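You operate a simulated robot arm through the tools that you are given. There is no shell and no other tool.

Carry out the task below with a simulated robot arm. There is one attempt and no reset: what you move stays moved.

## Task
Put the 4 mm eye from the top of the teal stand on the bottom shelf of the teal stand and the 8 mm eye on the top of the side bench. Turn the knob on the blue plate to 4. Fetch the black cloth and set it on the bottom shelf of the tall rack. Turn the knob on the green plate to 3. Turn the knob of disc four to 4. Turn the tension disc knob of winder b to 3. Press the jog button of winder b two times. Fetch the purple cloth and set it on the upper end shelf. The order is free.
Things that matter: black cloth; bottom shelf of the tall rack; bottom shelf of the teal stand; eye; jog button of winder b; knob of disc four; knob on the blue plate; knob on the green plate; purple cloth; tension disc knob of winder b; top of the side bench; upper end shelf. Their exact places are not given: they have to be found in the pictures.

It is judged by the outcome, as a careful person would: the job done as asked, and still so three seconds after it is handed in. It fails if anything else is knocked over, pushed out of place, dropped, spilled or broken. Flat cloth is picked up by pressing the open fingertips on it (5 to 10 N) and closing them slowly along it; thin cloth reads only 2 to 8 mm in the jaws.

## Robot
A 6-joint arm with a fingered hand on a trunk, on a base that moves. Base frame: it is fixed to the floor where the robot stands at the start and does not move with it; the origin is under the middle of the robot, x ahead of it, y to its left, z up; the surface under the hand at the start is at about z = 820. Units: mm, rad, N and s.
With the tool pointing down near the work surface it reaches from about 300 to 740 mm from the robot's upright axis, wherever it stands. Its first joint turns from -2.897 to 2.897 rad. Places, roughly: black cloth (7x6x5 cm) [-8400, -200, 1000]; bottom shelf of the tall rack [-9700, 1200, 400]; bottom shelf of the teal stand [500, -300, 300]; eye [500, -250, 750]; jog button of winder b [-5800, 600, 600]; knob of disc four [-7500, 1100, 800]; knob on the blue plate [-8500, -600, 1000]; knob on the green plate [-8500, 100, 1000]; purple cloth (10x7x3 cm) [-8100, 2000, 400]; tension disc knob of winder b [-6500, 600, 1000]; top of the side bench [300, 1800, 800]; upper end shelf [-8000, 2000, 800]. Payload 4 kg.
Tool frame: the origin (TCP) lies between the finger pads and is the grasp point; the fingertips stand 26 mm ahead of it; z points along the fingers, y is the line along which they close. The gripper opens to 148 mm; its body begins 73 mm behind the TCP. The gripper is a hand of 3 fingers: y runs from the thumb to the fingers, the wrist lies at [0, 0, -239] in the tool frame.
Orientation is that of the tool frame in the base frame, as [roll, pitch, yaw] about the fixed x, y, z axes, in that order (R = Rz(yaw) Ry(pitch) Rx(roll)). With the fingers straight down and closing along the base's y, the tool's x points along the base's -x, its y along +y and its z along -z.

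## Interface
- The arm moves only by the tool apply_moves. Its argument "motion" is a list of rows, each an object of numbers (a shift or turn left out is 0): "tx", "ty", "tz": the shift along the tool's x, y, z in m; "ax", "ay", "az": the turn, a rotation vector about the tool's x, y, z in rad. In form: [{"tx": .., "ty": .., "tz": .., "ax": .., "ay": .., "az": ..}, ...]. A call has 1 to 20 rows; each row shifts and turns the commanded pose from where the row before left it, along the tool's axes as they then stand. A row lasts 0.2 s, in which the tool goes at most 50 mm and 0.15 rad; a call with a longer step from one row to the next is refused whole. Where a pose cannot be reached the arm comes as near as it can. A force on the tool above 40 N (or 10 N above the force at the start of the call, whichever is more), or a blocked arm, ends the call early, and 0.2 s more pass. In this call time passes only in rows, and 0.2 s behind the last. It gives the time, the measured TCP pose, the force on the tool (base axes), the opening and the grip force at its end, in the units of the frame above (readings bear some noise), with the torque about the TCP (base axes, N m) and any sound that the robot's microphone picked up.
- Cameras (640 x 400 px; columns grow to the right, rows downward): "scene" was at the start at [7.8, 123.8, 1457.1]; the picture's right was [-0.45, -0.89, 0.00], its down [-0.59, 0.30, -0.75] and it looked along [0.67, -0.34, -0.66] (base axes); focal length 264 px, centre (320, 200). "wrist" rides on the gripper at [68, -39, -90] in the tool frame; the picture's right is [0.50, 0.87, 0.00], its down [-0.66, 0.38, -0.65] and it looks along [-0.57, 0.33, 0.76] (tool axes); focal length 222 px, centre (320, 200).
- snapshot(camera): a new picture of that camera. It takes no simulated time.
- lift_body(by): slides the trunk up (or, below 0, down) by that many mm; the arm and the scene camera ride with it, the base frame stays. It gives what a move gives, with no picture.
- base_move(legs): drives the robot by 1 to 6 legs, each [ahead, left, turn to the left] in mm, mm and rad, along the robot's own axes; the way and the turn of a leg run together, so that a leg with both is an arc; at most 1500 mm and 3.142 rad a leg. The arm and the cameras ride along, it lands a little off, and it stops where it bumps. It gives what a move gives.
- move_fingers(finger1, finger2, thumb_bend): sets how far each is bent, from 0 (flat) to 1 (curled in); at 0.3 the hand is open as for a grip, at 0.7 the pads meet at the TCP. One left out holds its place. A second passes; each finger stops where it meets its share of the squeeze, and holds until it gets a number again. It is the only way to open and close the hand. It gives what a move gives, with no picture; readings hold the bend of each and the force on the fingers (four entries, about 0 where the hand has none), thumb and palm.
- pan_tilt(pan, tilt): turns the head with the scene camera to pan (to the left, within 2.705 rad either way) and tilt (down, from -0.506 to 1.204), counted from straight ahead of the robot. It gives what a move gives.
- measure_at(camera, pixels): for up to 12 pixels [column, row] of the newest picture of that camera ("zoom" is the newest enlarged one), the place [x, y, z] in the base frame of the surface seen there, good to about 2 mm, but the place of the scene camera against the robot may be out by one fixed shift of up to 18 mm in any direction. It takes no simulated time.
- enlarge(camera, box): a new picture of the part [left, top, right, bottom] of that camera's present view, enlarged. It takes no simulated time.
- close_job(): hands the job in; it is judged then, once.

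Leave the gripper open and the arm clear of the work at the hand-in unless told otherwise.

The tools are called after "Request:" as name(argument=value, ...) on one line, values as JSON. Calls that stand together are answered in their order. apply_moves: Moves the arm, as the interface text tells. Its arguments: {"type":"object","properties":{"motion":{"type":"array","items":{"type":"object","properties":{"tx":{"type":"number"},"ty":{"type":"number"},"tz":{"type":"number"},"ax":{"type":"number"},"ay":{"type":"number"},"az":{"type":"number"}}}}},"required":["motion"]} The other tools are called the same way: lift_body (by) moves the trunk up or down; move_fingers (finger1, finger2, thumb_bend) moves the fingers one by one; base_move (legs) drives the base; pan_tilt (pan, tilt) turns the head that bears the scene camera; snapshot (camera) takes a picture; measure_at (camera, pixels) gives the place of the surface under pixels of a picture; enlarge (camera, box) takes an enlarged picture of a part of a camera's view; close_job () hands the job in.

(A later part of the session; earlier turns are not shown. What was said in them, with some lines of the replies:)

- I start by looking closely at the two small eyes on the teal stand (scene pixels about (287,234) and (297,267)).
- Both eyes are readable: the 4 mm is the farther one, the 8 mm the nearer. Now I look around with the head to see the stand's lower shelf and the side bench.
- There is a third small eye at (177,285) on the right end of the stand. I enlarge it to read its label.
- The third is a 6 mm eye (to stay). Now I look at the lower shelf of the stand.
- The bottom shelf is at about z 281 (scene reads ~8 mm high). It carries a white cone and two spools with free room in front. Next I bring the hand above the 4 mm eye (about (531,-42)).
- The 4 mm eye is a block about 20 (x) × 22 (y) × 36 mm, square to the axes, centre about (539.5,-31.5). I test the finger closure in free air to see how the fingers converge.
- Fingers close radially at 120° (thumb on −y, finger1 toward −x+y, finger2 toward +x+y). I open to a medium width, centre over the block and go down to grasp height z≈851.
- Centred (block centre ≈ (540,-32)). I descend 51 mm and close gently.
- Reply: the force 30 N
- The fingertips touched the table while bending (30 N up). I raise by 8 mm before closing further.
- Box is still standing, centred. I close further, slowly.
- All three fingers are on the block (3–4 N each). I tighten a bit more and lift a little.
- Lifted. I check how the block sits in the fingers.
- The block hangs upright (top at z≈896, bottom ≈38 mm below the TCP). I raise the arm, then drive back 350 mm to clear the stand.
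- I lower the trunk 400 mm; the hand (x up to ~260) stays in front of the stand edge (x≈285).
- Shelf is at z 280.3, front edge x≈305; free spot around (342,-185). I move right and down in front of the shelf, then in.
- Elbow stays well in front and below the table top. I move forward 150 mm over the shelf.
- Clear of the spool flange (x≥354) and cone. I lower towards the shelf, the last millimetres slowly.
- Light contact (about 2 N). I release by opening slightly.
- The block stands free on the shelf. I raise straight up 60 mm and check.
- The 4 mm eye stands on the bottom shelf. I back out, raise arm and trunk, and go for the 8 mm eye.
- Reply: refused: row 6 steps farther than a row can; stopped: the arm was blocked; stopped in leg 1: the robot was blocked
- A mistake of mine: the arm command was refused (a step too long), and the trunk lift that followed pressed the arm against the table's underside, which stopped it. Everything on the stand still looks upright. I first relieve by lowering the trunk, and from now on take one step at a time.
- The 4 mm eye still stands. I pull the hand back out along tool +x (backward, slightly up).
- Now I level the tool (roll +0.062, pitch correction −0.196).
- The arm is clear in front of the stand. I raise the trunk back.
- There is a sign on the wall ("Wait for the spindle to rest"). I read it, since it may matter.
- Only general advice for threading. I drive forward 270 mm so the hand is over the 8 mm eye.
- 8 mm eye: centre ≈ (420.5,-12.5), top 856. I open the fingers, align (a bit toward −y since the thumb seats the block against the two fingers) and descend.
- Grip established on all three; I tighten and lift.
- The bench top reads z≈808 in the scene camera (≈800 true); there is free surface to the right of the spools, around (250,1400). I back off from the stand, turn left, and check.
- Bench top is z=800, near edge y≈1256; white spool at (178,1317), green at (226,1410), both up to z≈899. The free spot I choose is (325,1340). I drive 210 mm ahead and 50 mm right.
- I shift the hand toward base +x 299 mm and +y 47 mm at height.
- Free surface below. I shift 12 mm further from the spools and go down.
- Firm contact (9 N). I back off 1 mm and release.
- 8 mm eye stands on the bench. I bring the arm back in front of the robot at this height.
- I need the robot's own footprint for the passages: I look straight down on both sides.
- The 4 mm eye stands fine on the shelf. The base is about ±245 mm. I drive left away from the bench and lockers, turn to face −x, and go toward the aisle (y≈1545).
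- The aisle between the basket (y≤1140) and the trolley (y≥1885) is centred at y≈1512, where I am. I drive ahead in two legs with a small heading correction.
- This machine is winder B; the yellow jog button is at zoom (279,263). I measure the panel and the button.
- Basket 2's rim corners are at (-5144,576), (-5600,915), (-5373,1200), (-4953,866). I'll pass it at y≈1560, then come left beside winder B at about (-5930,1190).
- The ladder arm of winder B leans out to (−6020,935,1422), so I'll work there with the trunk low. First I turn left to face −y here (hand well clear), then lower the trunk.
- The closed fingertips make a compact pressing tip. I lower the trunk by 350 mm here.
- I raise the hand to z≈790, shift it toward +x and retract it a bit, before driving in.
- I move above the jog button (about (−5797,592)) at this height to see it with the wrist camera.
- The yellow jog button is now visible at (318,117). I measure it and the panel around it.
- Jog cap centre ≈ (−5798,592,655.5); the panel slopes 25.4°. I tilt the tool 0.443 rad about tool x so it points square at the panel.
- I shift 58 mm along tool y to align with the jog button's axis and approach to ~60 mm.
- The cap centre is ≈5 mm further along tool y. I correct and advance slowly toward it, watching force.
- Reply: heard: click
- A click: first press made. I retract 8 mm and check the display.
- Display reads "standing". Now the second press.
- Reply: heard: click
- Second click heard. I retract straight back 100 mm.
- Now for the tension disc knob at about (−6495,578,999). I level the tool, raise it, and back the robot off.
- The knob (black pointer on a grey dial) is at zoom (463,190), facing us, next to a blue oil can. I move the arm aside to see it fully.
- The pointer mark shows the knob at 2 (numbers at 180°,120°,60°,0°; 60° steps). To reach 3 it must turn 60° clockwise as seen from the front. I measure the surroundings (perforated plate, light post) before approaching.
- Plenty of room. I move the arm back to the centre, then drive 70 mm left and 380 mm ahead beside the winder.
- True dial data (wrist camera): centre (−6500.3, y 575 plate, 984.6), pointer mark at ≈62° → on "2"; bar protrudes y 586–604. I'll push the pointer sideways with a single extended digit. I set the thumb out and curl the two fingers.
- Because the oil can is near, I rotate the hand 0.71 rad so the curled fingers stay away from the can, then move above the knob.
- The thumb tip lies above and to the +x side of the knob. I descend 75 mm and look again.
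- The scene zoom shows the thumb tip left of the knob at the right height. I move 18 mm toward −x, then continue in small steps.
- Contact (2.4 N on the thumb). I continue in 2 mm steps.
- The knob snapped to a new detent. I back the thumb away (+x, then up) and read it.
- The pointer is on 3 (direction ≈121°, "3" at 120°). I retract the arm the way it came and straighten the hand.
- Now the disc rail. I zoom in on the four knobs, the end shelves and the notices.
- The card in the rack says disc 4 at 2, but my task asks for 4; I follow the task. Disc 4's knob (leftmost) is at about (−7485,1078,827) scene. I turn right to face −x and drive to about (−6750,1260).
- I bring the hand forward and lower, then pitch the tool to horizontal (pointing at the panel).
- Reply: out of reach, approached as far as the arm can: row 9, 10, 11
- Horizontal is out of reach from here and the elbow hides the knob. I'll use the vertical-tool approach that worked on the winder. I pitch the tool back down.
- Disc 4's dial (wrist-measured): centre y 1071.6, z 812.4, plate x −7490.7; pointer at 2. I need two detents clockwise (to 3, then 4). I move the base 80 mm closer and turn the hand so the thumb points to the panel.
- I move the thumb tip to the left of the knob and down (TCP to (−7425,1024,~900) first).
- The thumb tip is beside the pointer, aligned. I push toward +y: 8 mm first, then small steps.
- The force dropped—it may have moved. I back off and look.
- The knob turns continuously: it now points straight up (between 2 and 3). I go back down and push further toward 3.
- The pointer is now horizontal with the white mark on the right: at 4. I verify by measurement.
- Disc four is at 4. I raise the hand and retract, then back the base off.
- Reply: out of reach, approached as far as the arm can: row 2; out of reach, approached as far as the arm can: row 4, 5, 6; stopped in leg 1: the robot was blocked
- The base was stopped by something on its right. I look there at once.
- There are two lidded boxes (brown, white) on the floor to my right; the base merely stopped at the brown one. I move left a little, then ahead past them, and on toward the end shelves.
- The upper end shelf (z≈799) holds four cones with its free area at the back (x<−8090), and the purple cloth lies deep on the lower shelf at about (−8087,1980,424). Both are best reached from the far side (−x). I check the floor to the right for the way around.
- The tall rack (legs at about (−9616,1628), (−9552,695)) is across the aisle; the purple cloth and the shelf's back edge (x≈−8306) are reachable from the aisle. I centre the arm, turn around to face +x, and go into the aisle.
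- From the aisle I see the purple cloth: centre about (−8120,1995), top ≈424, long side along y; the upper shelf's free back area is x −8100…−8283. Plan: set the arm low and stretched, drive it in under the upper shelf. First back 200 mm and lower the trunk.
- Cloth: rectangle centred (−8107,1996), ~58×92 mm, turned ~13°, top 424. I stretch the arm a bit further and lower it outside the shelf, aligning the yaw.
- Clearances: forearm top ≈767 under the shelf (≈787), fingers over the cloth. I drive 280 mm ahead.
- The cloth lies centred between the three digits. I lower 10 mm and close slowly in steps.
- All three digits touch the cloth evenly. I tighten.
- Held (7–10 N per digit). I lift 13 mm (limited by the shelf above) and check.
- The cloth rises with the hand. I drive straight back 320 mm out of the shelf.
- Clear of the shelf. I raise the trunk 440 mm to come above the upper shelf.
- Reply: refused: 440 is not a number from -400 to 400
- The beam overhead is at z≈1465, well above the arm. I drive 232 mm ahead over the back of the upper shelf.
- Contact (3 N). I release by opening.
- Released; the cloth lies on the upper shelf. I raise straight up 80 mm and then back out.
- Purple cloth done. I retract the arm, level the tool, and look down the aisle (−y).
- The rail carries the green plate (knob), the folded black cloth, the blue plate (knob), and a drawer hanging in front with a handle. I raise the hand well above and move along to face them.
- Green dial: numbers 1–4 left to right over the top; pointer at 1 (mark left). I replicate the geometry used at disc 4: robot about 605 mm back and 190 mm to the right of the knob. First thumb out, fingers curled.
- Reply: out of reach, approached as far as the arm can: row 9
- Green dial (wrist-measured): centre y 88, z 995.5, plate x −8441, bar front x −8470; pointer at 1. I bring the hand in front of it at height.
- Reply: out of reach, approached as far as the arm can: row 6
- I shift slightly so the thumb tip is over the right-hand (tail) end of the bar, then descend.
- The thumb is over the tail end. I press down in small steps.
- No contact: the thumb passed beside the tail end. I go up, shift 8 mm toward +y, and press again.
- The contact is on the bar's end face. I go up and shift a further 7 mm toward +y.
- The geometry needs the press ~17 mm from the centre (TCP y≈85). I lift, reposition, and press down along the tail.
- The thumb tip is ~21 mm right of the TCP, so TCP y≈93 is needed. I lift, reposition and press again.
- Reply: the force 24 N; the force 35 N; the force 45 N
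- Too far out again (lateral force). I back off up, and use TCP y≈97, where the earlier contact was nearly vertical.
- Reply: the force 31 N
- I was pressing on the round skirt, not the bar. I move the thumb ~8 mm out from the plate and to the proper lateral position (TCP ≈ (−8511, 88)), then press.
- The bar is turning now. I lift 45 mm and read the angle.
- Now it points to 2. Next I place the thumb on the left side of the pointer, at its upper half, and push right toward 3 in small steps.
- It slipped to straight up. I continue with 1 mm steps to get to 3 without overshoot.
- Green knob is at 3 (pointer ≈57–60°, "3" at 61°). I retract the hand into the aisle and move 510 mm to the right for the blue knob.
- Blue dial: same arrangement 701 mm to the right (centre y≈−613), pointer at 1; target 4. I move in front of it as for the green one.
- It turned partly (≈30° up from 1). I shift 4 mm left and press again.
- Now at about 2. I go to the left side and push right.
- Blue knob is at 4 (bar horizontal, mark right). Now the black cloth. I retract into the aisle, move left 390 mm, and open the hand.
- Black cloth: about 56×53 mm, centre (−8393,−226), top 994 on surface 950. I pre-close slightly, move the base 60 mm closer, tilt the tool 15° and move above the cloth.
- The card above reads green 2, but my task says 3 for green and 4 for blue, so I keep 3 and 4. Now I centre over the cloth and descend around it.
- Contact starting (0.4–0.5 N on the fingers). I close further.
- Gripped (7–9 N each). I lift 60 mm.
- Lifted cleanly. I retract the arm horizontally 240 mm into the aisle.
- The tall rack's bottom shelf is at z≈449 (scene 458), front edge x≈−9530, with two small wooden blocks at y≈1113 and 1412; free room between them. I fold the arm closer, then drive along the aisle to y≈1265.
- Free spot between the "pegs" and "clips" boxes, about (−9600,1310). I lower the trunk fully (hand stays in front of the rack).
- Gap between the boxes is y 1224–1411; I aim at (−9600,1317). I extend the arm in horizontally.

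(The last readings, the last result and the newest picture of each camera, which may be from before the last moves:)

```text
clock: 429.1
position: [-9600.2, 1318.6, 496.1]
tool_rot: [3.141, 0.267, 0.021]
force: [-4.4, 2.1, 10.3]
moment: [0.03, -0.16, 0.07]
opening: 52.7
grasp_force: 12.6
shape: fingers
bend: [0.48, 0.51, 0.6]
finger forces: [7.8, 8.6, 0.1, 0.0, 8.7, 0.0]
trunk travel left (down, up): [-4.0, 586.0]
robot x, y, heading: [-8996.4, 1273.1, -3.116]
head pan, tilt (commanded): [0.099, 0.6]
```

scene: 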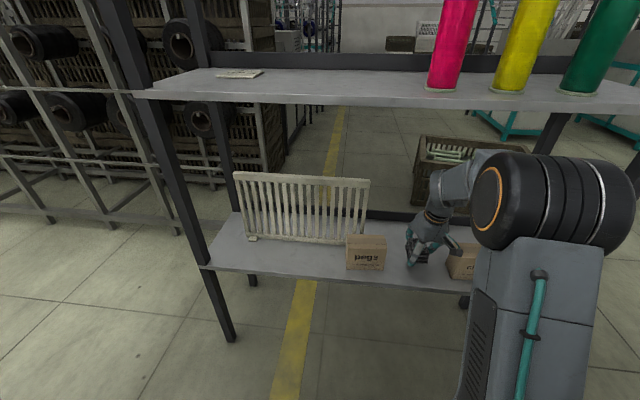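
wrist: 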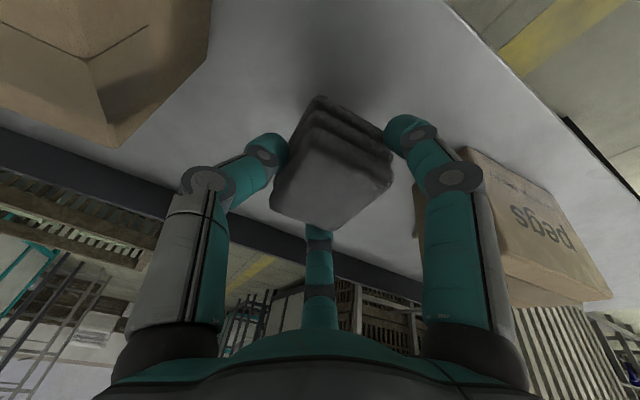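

The cloth rests on the shelf (≈10 N). I release by opening moderately.

Request:
move_fingers(finger1=0.4, finger2=0.4, thumb_bend=0.4)

Request:
snapshot(camera="wrist")

```text
clock: 430.1
position: [-9600.1, 1317.5, 495.5]
tool_rot: [-3.141, 0.263, 0.02]
force: [-0.8, 1.0, 4.6]
moment: [-0.09, -0.25, 0.05]
opening: 92.1
grasp_force: 3.2
shape: fingers
bend: [0.42, 0.4, 0.4]
finger forces: [5.3, 0.0, 0.0, 0.0, 0.0, 0.0]
trunk travel left (down, up): [-4.0, 586.0]
robot x, y, heading: [-8998.1, 1273.7, -3.117]
head pan, tilt (commanded): [0.099, 0.6]
```

```text
taken
```

wrist: 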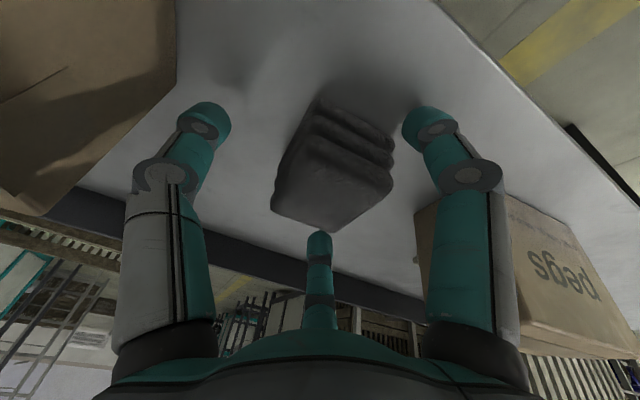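

Request:
apply_moves(motion=[{"tx": -0.0026, "tz": -0.0097}, {"tx": -0.0065, "tz": -0.0241}, {"tx": -0.0065, "tz": -0.0241}])

Request:
snapshot(camera="wrist")

```text
clock: 430.9
position: [-9601.1, 1316.9, 556.9]
tool_rot: [-3.141, 0.264, 0.023]
force: [0.1, -1.4, 0.5]
moment: [-0.01, 0.0, -0.04]
opening: 94.8
grasp_force: 0.1
shape: fingers
bend: [0.4, 0.4, 0.4]
finger forces: [0.1, 0.1, 0.0, 0.0, 0.0, 0.0]
trunk travel left (down, up): [-4.0, 586.0]
robot x, y, heading: [-8996.6, 1275.8, -3.118]
head pan, tilt (commanded): [0.099, 0.6]
```

```text
taken
```

wrist: 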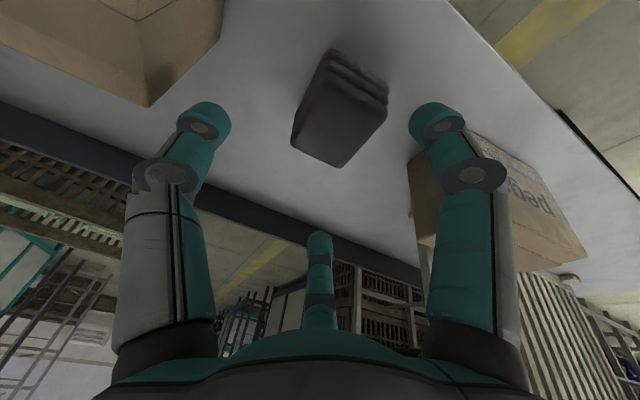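

The black cloth lies on the bottom shelf of the tall rack. I withdraw the arm straight out.

Request:
apply_moves(motion=[{"tx": 0.0427, "ty": 0.0009, "tz": -0.0115}, {"tx": 0.0427, "ty": 0.0009, "tz": -0.0115}, {"tx": 0.0427, "ty": 0.0009, "tz": -0.0115}, {"tx": 0.0427, "ty": 0.0009, "tz": -0.0115}, {"tx": 0.0427, "ty": 0.0009, "tz": -0.0115}, {"tx": 0.0427, "ty": 0.0009, "tz": -0.0115}])

Request:
snapshot(camera="scene")

Request:
enlarge(camera="scene", box=[200, 160, 520, 300])

```text
clock: 432.3
position: [-9334.8, 1317.4, 552.0]
tool_rot: [3.14, 0.263, 0.021]
force: [-0.4, 0.1, 0.7]
moment: [-0.04, 0.0, -0.01]
opening: 94.9
grasp_force: 0.0
shape: fingers
bend: [0.4, 0.4, 0.4]
finger forces: [0.1, 0.1, 0.1, 0.0, 0.1, 0.0]
trunk travel left (down, up): [-4.0, 586.0]
robot x, y, heading: [-8996.1, 1272.2, -3.118]
head pan, tilt (commanded): [0.099, 0.6]
```

```text
taken
```

scene: 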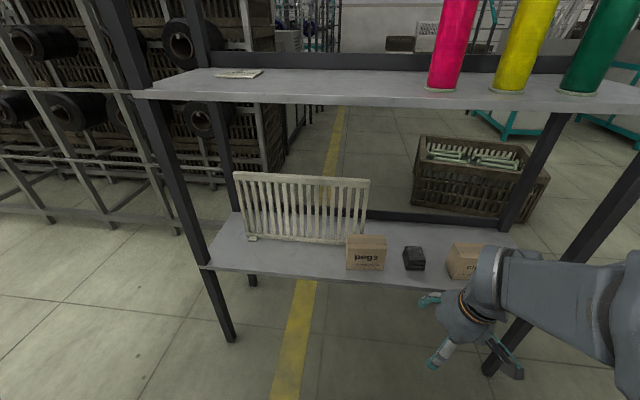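

```text
2.00 times, centred on (360, 230) of scene
```

zoom: 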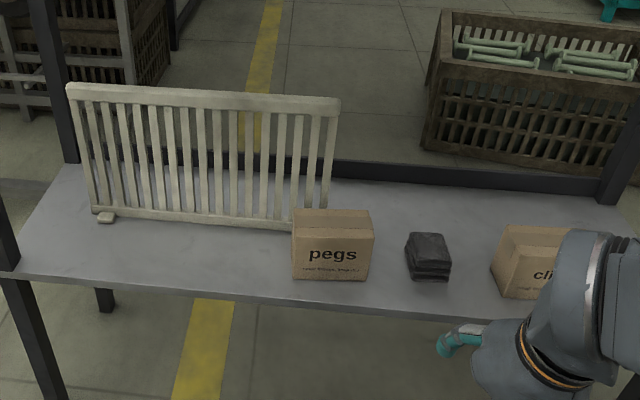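

All the placements are done. I raise the trunk and drive back along the aisle to re-check the green and blue dials from the front.

Request:
lift_body(by=400)

Request:
base_move(legs=[[0, 0, -0.025], [0, 1100, 0]])

Request:
pan_tilt(pan=2.7, tilt=0.45)

Request:
snapshot(camera="scene")

```text
clock: 436.2
position: [-9334.7, 1317.6, 953.3]
tool_rot: [-3.141, 0.263, 0.02]
force: [0.6, -0.3, -0.5]
moment: [0.0, -0.02, -0.01]
opening: 94.6
grasp_force: 0.0
shape: fingers
bend: [0.4, 0.4, 0.4]
finger forces: [0.0, 0.0, 0.0, 0.1, 0.0, 0.0]
trunk travel left (down, up): [-404.0, 186.0]
robot x, y, heading: [-8997.2, 1270.3, -3.117]
head pan, tilt (commanded): [0.099, 0.6]
```

```text
clock: 442.2
position: [-9346.7, 235.2, 953.6]
tool_rot: [3.141, 0.264, -0.032]
force: [-0.3, 0.7, 0.5]
moment: [-0.01, 0.02, 0.0]
opening: 94.6
grasp_force: 0.0
shape: fingers
bend: [0.4, 0.4, 0.4]
finger forces: [0.0, 0.0, 0.1, 0.1, 0.1, 0.0]
trunk travel left (down, up): [-404.0, 186.0]
robot x, y, heading: [-9008.7, 171.5, 3.118]
head pan, tilt (commanded): [0.099, 0.6]
```

```text
clock: 444.5
position: [-9346.5, 235.4, 952.3]
tool_rot: [-3.141, 0.263, -0.031]
force: [-0.3, 0.3, -0.3]
moment: [0.01, -0.01, 0.0]
opening: 94.6
grasp_force: 0.1
shape: fingers
bend: [0.4, 0.4, 0.4]
finger forces: [0.0, 0.1, 0.0, 0.0, 0.0, 0.0]
trunk travel left (down, up): [-404.0, 186.0]
robot x, y, heading: [-9011.2, 169.6, 3.112]
head pan, tilt (commanded): [2.7, 0.45]
```

```text
taken
```

scene: 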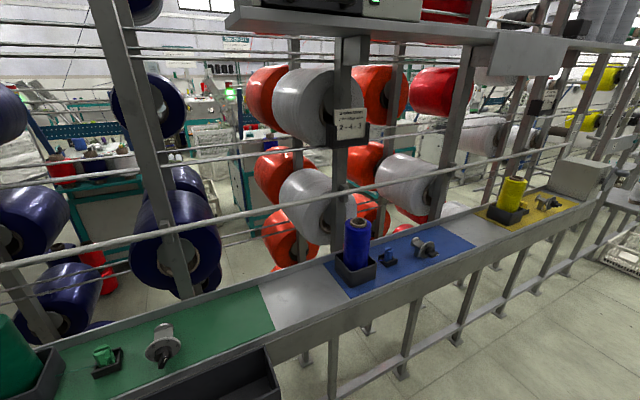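

Request:
enlarge(camera="scene", box=[135, 320, 195, 375])

Request:
measure_at(camera="zoom", pixels=[[300, 190], [280, 220], [330, 250], [350, 200], [310, 300], [370, 270], [250, 250], [340, 330]])

Request:
enlarge(camera="scene", box=[400, 225, 450, 270])

```text
7.27 times, centred on (165, 348) of scene
```

zoom: 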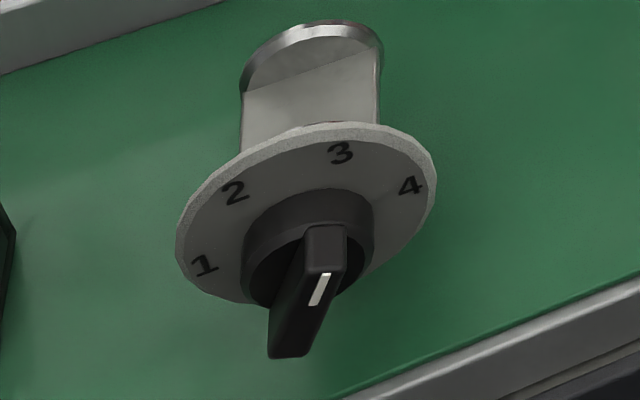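

```text
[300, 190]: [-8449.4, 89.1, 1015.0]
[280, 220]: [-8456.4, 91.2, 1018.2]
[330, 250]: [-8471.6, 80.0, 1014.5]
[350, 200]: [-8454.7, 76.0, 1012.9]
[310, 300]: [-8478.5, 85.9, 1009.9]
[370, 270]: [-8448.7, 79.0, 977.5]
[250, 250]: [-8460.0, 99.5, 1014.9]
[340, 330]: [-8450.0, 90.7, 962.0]
```

```text
8.89 times, centred on (425, 248) of scene
```

zoom: 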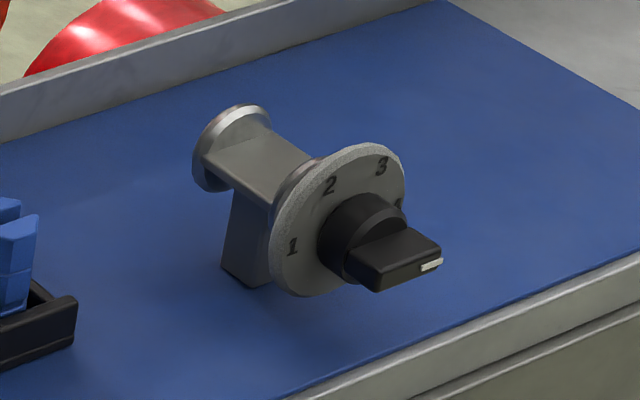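

Green points to 3 and blue to 4. I open the gripper fully and hand in with the arm clear in the aisle.

Request:
move_fingers(finger1=0.3, finger2=0.3, thumb_bend=0.3)

Request:
snapshot(camera="wrist")

```text
clock: 445.5
position: [-9346.8, 235.8, 953.5]
tool_rot: [-3.142, 0.264, -0.031]
force: [0.4, 0.5, 0.4]
moment: [0.0, 0.0, -0.03]
opening: 126.6
grasp_force: 0.0
shape: fingers
bend: [0.3, 0.3, 0.3]
finger forces: [0.0, 0.1, 0.0, 0.1, 0.0, 0.0]
trunk travel left (down, up): [-404.0, 186.0]
robot x, y, heading: [-9010.6, 174.1, 3.115]
head pan, tilt (commanded): [2.7, 0.45]
```

```text
taken
```

wrist: 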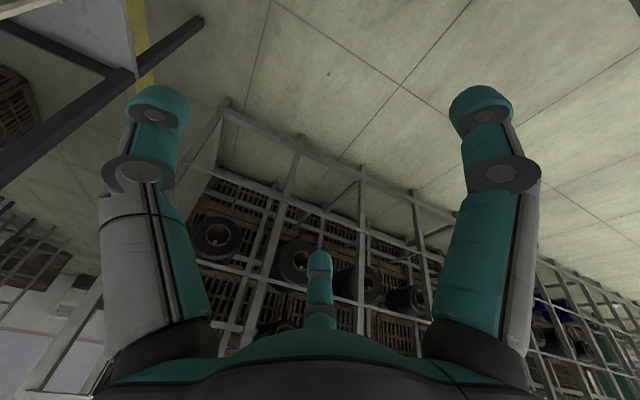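

Everything asked for is in place, the gripper is open and empty, and the arm is clear of the work. I hand the job in.

Request:
close_job()

```text
The job is handed in.
```

I did every item on the list and handed the job in, with the gripper open and the arm clear in the aisle.

| Task | Result |
|---|---|
| 4 mm eye | Upright on the bottom shelf of the teal stand |
| 8 mm eye | Upright on top of the side bench |
| Jog button of winder b | Pressed twice, a click heard each time |
| Tension disc knob of winder b | At 3 |
| Knob of disc four | At 4 |
| Knob on the green plate | At 3 |
| Knob on the blue plate | At 4 |
| Purple cloth | On the back of the upper end shelf, behind the cones |
| Black cloth | On the bottom shelf of the tall rack, between the "pegs" and "clips" boxes |

I re-checked the green and blue dials from the front just before handing in. The winder b and disc four settings were only read right after I turned them.

**Bumps:** I made two contacts along the way.
- **Teal stand:** I raised the trunk while the arm was still under the table top, so the arm pressed against its underside and stopped. Nothing on the stand looked moved afterwards.
- **Brown floor box:** The base stopped against the brown lidded box on the floor near the disc rail. It still lined up with the white one beside it, so I don't think it shifted.

**Forced contact:** While turning the green knob I pushed on its mounting with up to about 40 N before finding the right spot. It looked undamaged.

**Cards that disagree with your settings:** A card at the disc rail says disc 4 should be at 2, and a card by the plates says green should be at 2. I set both to your values.
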